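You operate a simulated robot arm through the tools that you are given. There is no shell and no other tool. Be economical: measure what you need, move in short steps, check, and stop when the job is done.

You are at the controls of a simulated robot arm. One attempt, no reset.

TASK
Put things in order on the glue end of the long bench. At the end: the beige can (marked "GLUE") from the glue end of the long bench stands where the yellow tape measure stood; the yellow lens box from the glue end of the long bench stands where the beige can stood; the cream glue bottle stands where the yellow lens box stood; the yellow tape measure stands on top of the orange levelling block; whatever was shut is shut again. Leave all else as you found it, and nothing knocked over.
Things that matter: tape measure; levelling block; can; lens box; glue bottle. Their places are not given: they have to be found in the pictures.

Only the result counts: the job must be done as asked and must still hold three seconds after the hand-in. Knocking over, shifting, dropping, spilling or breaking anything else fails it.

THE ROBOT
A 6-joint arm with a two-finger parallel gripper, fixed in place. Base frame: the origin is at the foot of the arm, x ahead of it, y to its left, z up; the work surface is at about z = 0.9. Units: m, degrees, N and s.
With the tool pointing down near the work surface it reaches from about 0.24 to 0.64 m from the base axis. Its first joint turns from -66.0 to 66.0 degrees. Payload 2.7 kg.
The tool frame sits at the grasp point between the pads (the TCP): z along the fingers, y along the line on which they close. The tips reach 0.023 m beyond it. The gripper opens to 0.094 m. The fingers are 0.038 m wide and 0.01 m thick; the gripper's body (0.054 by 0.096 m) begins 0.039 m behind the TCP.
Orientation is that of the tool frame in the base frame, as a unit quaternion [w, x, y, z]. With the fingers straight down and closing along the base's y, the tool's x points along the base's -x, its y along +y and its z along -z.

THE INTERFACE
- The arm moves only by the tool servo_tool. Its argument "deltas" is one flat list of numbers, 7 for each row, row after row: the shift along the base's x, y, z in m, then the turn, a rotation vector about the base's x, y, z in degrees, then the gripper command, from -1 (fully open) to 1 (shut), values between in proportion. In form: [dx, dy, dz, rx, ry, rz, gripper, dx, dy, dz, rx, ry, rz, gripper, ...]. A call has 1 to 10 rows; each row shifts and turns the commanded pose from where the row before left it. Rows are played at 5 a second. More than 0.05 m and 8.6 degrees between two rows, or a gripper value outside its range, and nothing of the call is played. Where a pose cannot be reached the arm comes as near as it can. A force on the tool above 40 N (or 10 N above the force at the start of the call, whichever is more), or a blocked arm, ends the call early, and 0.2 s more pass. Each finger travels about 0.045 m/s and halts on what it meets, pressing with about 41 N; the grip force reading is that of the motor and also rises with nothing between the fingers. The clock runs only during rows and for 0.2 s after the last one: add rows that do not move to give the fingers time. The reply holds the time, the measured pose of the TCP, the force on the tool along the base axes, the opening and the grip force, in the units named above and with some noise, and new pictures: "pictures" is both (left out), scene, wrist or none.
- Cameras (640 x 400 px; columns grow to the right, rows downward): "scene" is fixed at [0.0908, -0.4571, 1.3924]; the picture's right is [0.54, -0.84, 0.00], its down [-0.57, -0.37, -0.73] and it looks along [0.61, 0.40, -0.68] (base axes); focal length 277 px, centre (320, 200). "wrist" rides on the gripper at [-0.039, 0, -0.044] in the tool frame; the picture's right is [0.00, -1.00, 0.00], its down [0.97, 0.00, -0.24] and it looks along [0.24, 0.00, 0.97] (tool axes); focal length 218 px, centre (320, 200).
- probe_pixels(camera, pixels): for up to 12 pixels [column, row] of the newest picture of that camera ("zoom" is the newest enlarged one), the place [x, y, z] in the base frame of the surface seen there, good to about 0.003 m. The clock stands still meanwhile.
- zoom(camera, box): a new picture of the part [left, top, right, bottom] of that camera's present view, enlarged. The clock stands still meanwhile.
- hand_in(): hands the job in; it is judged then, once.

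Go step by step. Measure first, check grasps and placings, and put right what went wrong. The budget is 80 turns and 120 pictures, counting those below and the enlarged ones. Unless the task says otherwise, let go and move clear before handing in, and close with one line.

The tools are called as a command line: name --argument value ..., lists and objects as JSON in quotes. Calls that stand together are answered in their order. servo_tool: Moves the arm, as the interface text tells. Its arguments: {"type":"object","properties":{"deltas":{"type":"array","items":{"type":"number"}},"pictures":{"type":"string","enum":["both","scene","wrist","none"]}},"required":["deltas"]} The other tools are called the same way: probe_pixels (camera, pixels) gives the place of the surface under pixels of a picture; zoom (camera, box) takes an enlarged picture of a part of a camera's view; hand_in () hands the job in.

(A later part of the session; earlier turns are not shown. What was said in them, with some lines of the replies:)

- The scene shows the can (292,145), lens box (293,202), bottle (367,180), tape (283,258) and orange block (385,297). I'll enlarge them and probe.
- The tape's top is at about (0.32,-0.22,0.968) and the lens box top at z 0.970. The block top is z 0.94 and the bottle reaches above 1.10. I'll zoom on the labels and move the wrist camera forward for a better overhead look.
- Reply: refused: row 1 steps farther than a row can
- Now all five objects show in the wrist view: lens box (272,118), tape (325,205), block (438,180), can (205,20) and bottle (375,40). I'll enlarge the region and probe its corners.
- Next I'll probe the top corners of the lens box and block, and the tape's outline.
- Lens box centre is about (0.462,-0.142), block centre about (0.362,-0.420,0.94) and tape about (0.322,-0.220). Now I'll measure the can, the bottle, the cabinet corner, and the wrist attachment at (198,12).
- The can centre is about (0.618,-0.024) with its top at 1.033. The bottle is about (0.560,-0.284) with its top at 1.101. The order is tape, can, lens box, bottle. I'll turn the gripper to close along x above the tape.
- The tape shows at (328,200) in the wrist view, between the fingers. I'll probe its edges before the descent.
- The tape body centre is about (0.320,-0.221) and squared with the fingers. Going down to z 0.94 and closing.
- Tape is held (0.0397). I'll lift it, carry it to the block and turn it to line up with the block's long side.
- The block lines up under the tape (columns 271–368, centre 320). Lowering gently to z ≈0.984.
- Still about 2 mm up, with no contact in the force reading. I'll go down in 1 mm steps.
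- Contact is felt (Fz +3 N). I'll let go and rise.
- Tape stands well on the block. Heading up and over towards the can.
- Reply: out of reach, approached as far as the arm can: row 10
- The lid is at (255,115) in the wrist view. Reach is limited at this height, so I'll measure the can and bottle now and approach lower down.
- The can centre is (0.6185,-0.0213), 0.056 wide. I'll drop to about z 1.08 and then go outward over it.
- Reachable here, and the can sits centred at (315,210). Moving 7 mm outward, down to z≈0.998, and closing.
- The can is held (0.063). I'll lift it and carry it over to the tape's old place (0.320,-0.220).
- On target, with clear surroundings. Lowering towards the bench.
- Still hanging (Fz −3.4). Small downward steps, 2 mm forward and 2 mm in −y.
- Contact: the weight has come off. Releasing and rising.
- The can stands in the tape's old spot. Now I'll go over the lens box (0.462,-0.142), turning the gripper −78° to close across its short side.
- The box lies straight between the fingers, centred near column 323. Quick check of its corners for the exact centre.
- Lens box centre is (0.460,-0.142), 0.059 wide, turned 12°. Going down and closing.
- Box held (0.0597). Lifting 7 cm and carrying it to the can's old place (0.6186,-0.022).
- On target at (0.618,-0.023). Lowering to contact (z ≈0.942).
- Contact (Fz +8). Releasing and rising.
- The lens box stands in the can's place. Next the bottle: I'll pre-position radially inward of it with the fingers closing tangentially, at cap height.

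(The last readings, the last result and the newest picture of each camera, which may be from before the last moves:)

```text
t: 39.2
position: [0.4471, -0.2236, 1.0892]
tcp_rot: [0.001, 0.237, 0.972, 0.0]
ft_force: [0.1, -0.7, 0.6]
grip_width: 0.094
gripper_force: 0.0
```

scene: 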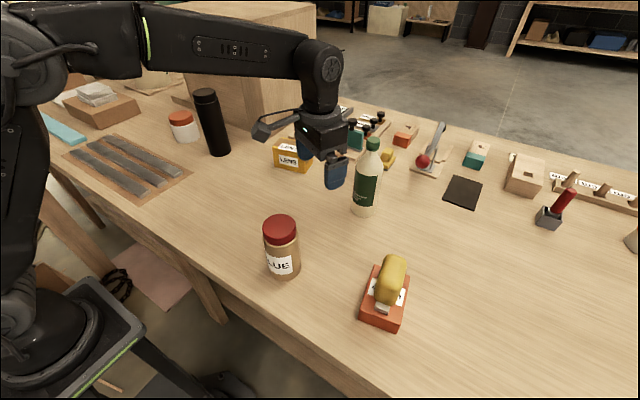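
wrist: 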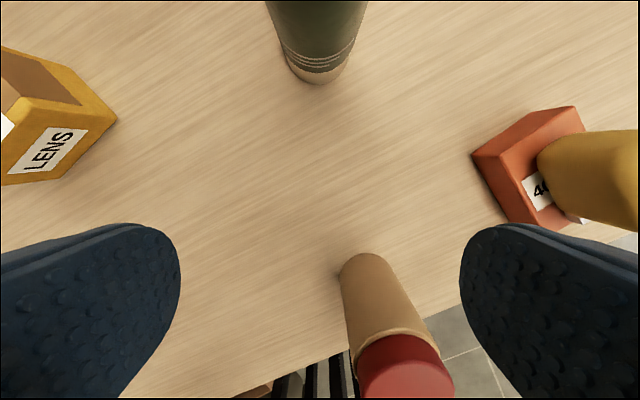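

The lens box is confirmed at (0.617,-0.021). The bottle is dead ahead (column 318). I'll advance 8 cm at z 1.095 and check.

servo_tool --deltas '[0.027, -0.014, 0.006, 0, 0, 0, -1, 0.027, -0.014, 0, 0, 0, 0, -1, 0.018, -0.0093, 0, 0, 0, 0, -1, 0, 0, 0, 0, 0, 0, -1]'

zoom --camera "scene" --box '[280, 80, 440, 180]'

```text
t: 40.2
position: [0.5207, -0.2614, 1.0949]
tcp_rot: [0.0, 0.237, 0.972, -0.001]
ft_force: [-0.6, 0.3, -0.4]
grip_width: 0.094
gripper_force: 0.1
```

scene: 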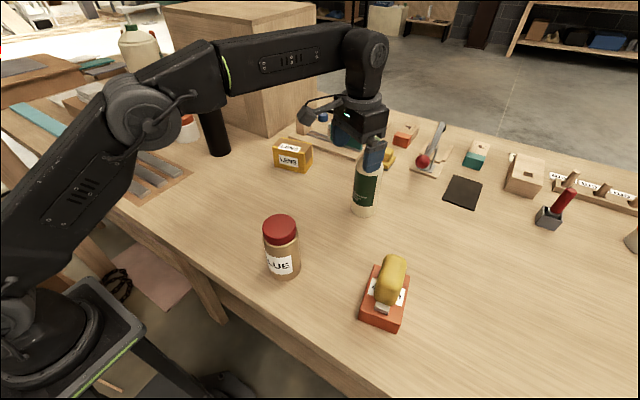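
wrist: 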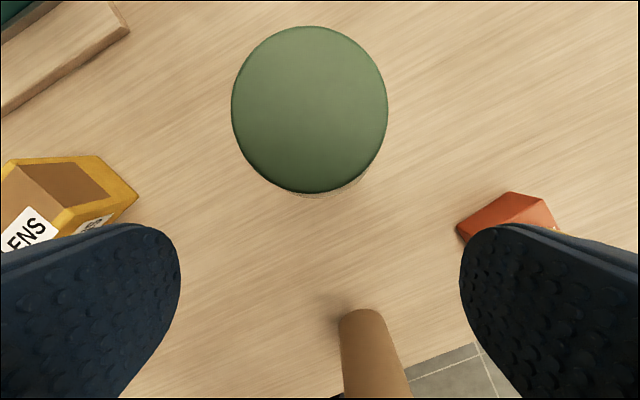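

```text
4.00 times, centred on (360, 130) of scene
```

zoom: 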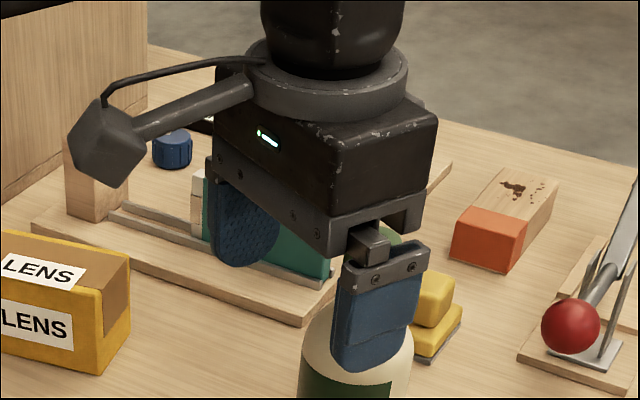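

The cap is seen at (310,110), centred ahead. Probing it for the exact offset.

probe_pixels --camera "wrist" --pixels '[[236, 108], [384, 108], [310, 30], [310, 186], [310, 108]]'

```text
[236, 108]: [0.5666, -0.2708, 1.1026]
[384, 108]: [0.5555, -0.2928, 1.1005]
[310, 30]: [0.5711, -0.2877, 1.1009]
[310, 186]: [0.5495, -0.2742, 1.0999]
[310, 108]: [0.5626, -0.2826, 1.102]
```

Cap centre is (0.561,-0.281), top at 1.101. I'll move the last 4.5 cm out slowly and see whether it is reachable.

servo_tool --deltas '[0.0135, -0.0065, -0.001, 0, 0, 0, -1, 0.0135, -0.0065, -0.001, 0, 0, 0, -1, 0.0135, -0.0065, -0.001, 0, 0, 0, -1, 0, 0, 0, 0, 0, 0, -1]'

```text
t: 41.2
position: [0.5434, -0.2743, 1.0876]
tcp_rot: [0.0, 0.237, 0.972, 0.0]
ft_force: [0.1, 0.1, 0.6]
grip_width: 0.0941
gripper_force: 0.1
out of reach, approached as far as the arm can: row 2, 3
```

scene: 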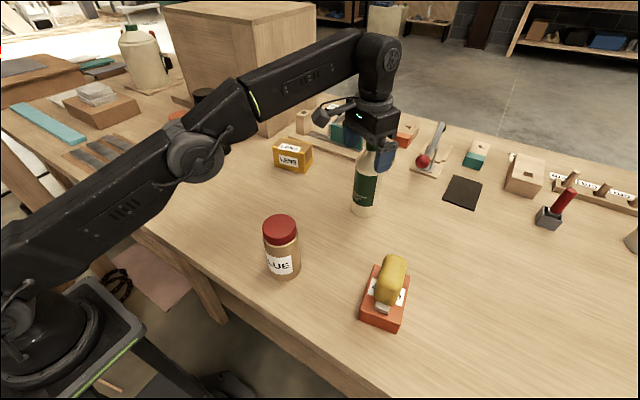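
wrist: 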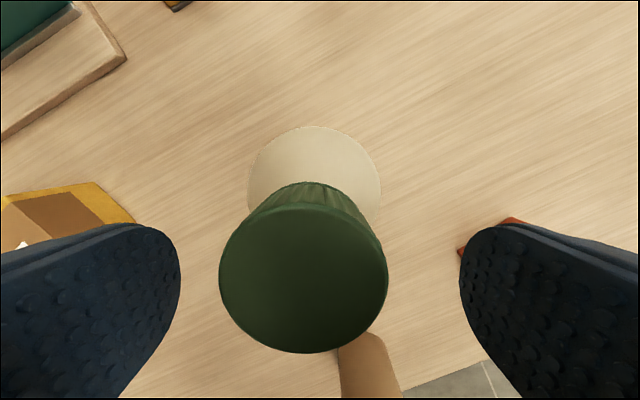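

Reach stops 18 mm short of the cap. I'll back off 1 cm and tilt the tool 15° outward to gain reach.

servo_tool --deltas '[-0.009, 0.0045, 0.004, 0, 0, 0, -1, 0, 0, 0, -3.37, -6.7, 0, -1, 0, 0, 0, -3.37, -6.7, 0, -1, 0, 0, 0, 0, 0, 0, -1]'

```text
t: 42.2
position: [0.5354, -0.2687, 1.0894]
tcp_rot: [0.128, 0.234, 0.963, -0.03]
ft_force: [-0.1, 0.6, 0.5]
grip_width: 0.0941
gripper_force: 0.0
```

scene: 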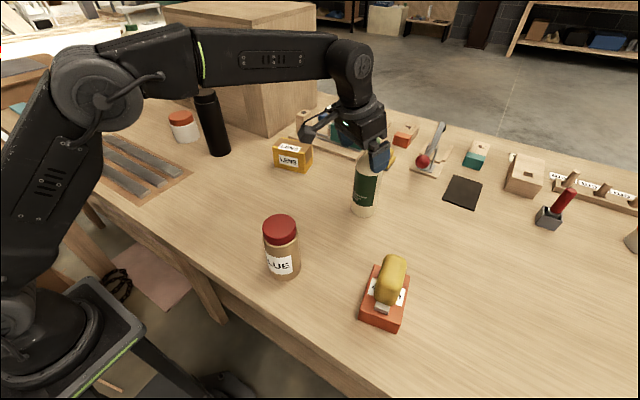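
wrist: 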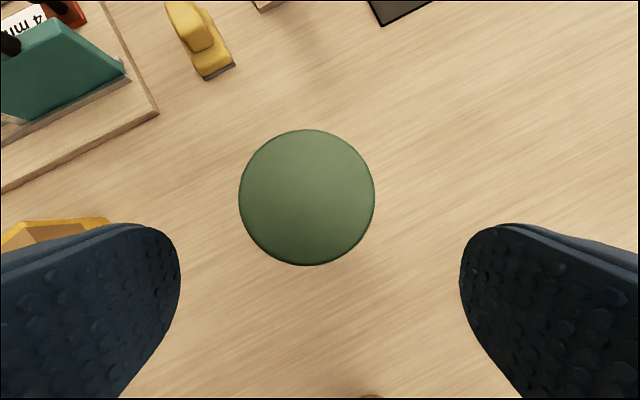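

Tilt achieved and the cap is ahead at (307,197). Advancing to the cap centre.

servo_tool --deltas '[0.0128, -0.0062, 0, 0, 0, 0, -1, 0.0128, -0.0062, 0, 0, 0, 0, -1, 0, 0, 0, 0, 0, 0, -1]'

```text
t: 43.0
position: [0.5616, -0.2802, 1.0899]
tcp_rot: [0.127, 0.235, 0.963, -0.03]
ft_force: [-0.6, -0.3, -0.2]
grip_width: 0.094
gripper_force: 0.0
```

scene: 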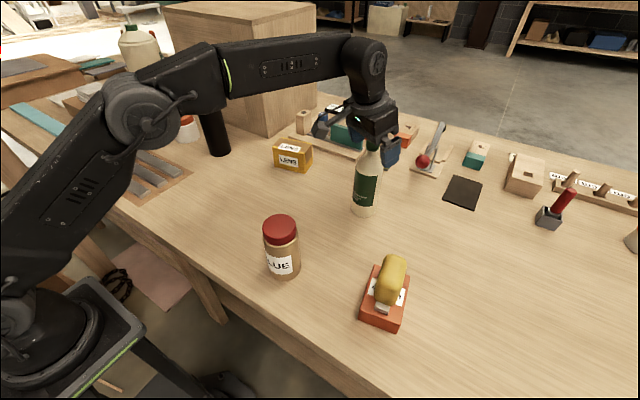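
wrist: 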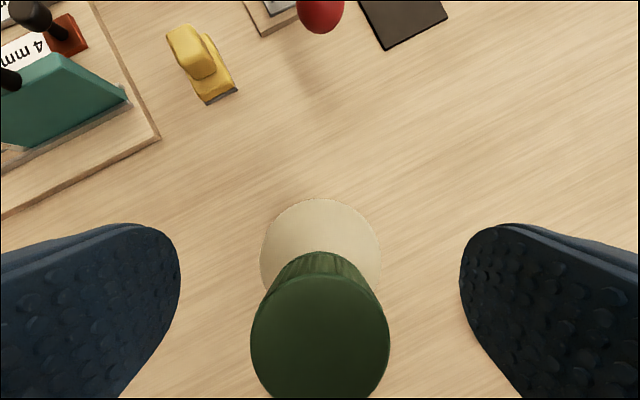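

Cap is centred (column 320). I'll raise 3 mm to stay off the shoulder and close.

servo_tool --deltas '[0, 0, 0.003, 0, 0, 0, -0.2, 0, 0, 0, 0, 0, 0, 0.1, 0, 0, 0, 0, 0, 0, 0.25, 0, 0, 0, 0, 0, 0, 1, 0, 0, 0, 0, 0, 0, 1, 0, 0, 0, 0, 0, 0, 1, 0, 0, 0, 0, 0, 0, 1]'

```text
t: 44.6
position: [0.5604, -0.2803, 1.094]
tcp_rot: [0.127, 0.235, 0.963, -0.03]
ft_force: [0.2, -1.2, 0.0]
grip_width: 0.0271
gripper_force: 40.7
```

scene: 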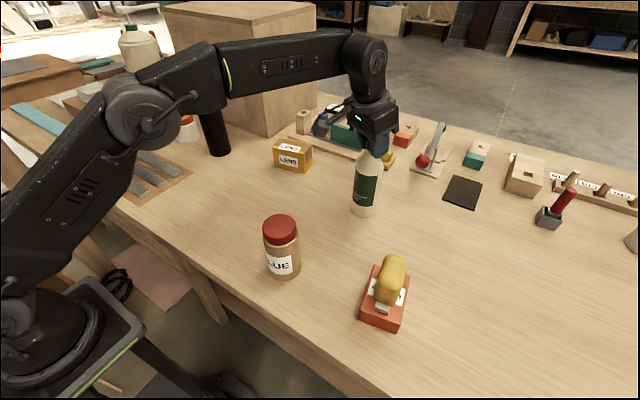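
wrist: 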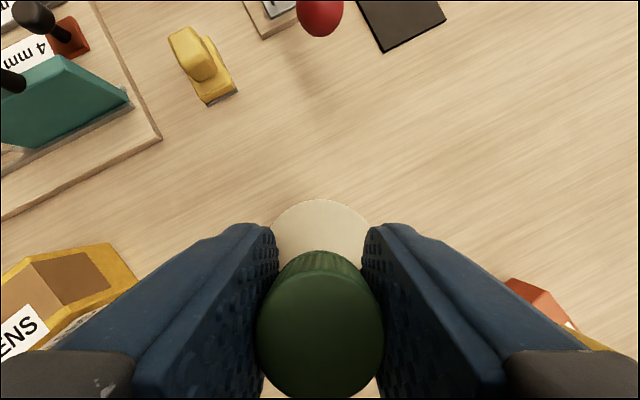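

Cap held (0.027). A gentle 2.5 cm lift to check the grip.

servo_tool --deltas '[0, 0, 0.008, 0, 0, 0, 1, 0, 0, 0.01, 0, 0, 0, 1, -0.003, 0.004, 0.01, 0, 0, 0, 1, 0, 0, 0, 0, 0, 0, 1]'

```text
t: 45.6
position: [0.5581, -0.277, 1.1203]
tcp_rot: [0.127, 0.235, 0.963, -0.03]
ft_force: [-0.2, 0.3, -3.3]
grip_width: 0.0269
gripper_force: 40.8
```

scene: 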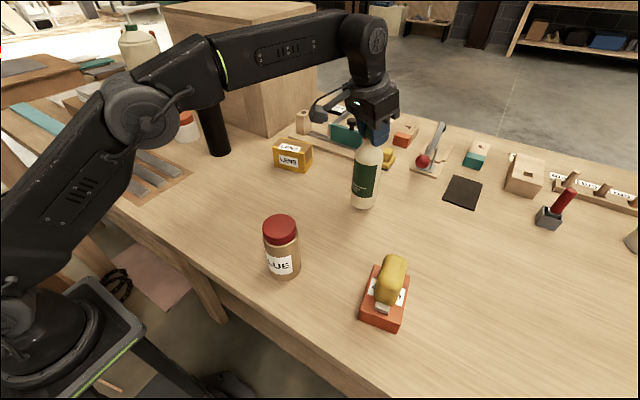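
wrist: 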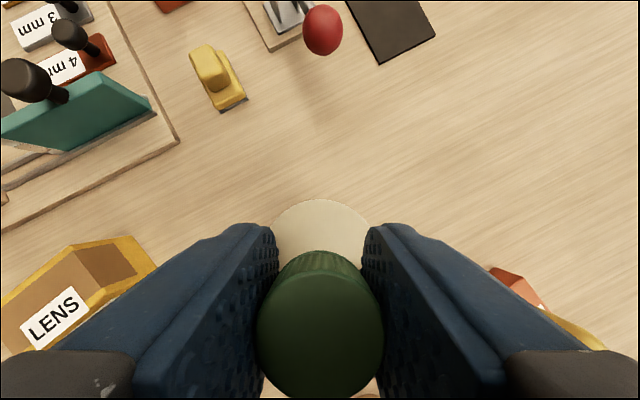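

Bottle hangs upright, weight 3.3 N. Carrying it to the lens box's old place.

servo_tool --deltas '[-0.011, 0.0152, 0, 0, 0, 0, 1, -0.011, 0.0152, 0, 0, 0, 0, 1, -0.011, 0.0152, 0, 0, 0, 0, 1, -0.011, 0.0152, 0, 0, 0, 0, 1, -0.011, 0.0152, 0, 0, 0, 0, 1, -0.011, 0.0152, 0, 0, 0, 0, 1, -0.011, 0.0152, 0, 0, 0, 0, 1, -0.011, 0.0152, 0, 0, 0, 0, 1, -0.011, 0.0152, 0, 0, 0, 0, 1, 0, 0, -0.01, 0, 0, 0, 1]'

```text
t: 47.8
position: [0.4585, -0.1401, 1.1109]
tcp_rot: [0.127, 0.235, 0.963, -0.03]
ft_force: [-0.2, 0.7, -3.8]
grip_width: 0.0269
gripper_force: 41.9
```

scene: 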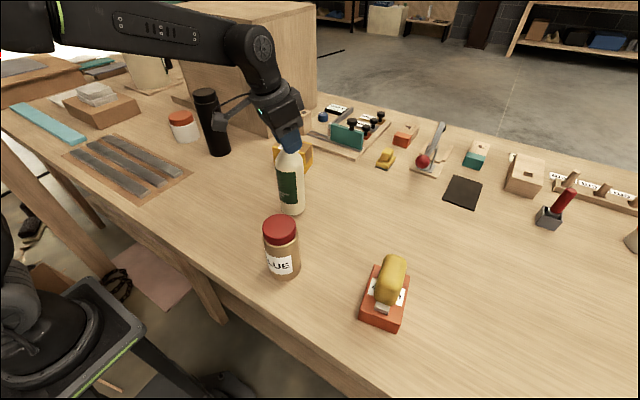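
wrist: 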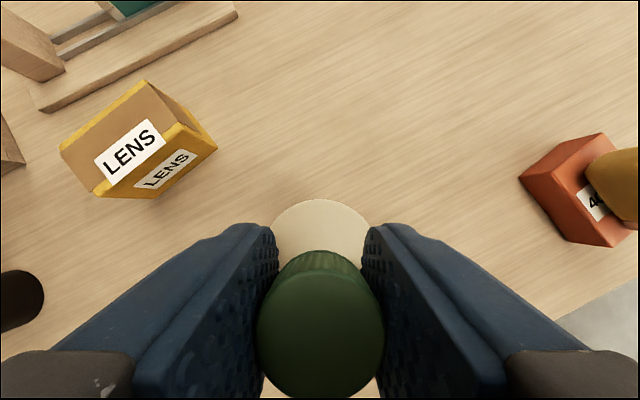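

On target. Lowering to about 1.096, then millimetre steps.

servo_tool --deltas '[0, 0, -0.008, 0, 0, 0, 1, 0, 0, -0.005, 0, 0, 0, 1, 0, 0, -0.002, 0, 0, 0, 1, 0, 0, 0, 0, 0, 0, 1]' --pictures "none"

servo_tool --deltas '[0, 0, -0.001, 0, 0, 0, 1, 0, 0, -0.001, 0, 0, 0, 1, 0, 0, 0, 0, 0, 0, 1]' --pictures "none"

```text
t: 48.8
position: [0.4584, -0.1411, 1.094]
tcp_rot: [0.127, 0.235, 0.963, -0.03]
ft_force: [-0.3, -0.3, -2.7]
grip_width: 0.0271
gripper_force: 40.9
```

```text
t: 49.6
position: [0.4591, -0.1402, 1.0938]
tcp_rot: [0.127, 0.235, 0.963, -0.03]
ft_force: [-0.1, -0.3, -4.0]
grip_width: 0.0271
gripper_force: 40.2
```

servo_tool --deltas '[0, 0, -0.001, 0, 0, 0, 1, 0, 0, -0.001, 0, 0, 0, 1, 0, 0, 0, 0, 0, 0, 1]' --pictures "scene"

```text
t: 50.4
position: [0.458, -0.1396, 1.0926]
tcp_rot: [0.129, 0.234, 0.963, -0.029]
ft_force: [-3.2, 1.9, 9.2]
grip_width: 0.0271
gripper_force: 41.1
```

scene: 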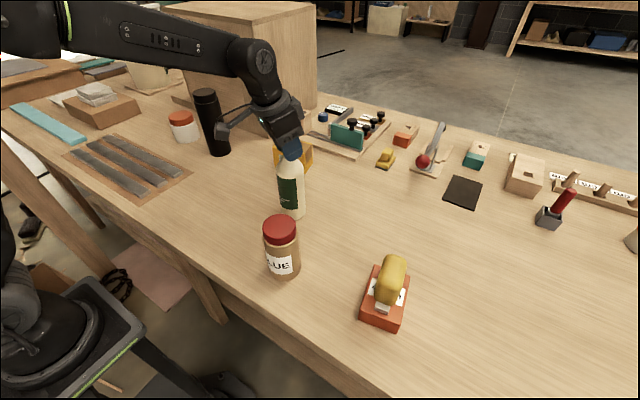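

Contact. I'll ease off 1 mm, open, and withdraw along the tilted tool axis.

servo_tool --deltas '[0, 0, 0.001, 0, 0, 0, 1, 0, 0, 0, 0, 0, 0, 0.35, 0, 0, 0, 0, 0, 0, 0, 0, 0, 0, 0, 0, 0, -0.6, 0, 0, 0, 0, 0, 0, -1, 0, 0, 0, 0, 0, 0, -1, -0.005, 0.0025, 0.02, 0, 0, 0, -1, -0.009, 0.0045, 0.038, 0, 0, 0, -1, -0.009, 0.0045, 0.038, 0, 0, 0, -1, 0, 0, 0, 0, 0, 0, -1]'

```text
t: 52.6
position: [0.4358, -0.1288, 1.1888]
tcp_rot: [0.127, 0.235, 0.963, -0.03]
ft_force: [-0.2, 0.1, -0.3]
grip_width: 0.094
gripper_force: 0.1
```

scene: 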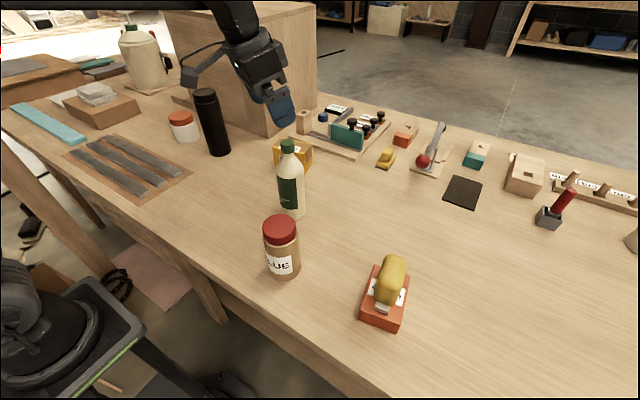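
wrist: 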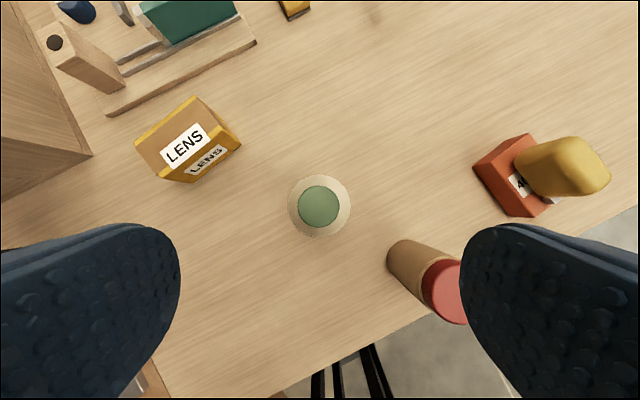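

Bottle stands upright. I'll check the positions, and zoom on the result.

probe_pixels --camera "wrist" --pixels '[[318, 206], [300, 206], [338, 206], [452, 292], [318, 188], [318, 225]]'

zoom --camera "scene" --box '[230, 120, 430, 340]'

probe_pixels --camera "scene" --pixels '[[278, 227], [266, 227], [294, 227], [289, 147], [288, 205], [372, 300], [375, 268]]'

```text
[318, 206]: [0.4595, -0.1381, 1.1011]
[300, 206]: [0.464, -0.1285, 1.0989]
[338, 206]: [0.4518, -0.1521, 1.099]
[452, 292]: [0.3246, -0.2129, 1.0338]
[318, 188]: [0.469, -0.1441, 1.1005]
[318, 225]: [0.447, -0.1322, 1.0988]
```

```text
1.82 times, centred on (330, 230) of scene
```

zoom: 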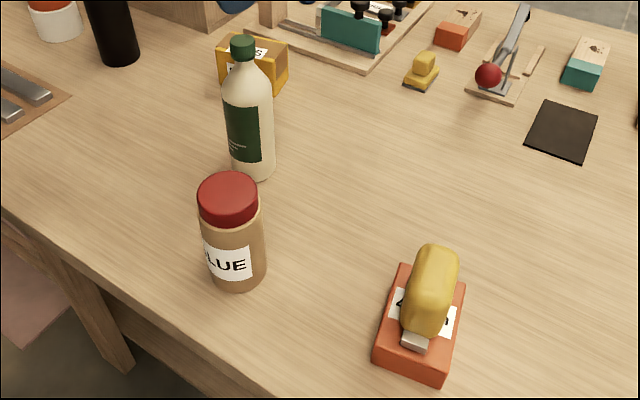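

```text
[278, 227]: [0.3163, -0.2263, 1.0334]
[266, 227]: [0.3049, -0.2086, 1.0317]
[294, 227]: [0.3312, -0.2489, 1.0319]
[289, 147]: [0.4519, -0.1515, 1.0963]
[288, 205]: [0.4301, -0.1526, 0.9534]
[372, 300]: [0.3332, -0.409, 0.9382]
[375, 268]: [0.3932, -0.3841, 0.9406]
```

The bottle is at (0.458,-0.140), the can at (0.318,-0.222) and the lens box at (0.617,-0.021). The tape is on the block, everything stands upright and the gripper is clear. Handing in.

hand_in

```text
The job is handed in.
```

I moved all four things and handed the job in: the can, lens box and glue bottle measured within a few millimetres of their target places, and the tape measure stands on the orange levelling block. I saw nothing knocked over and opened nothing; no verdict came back with the hand-in.
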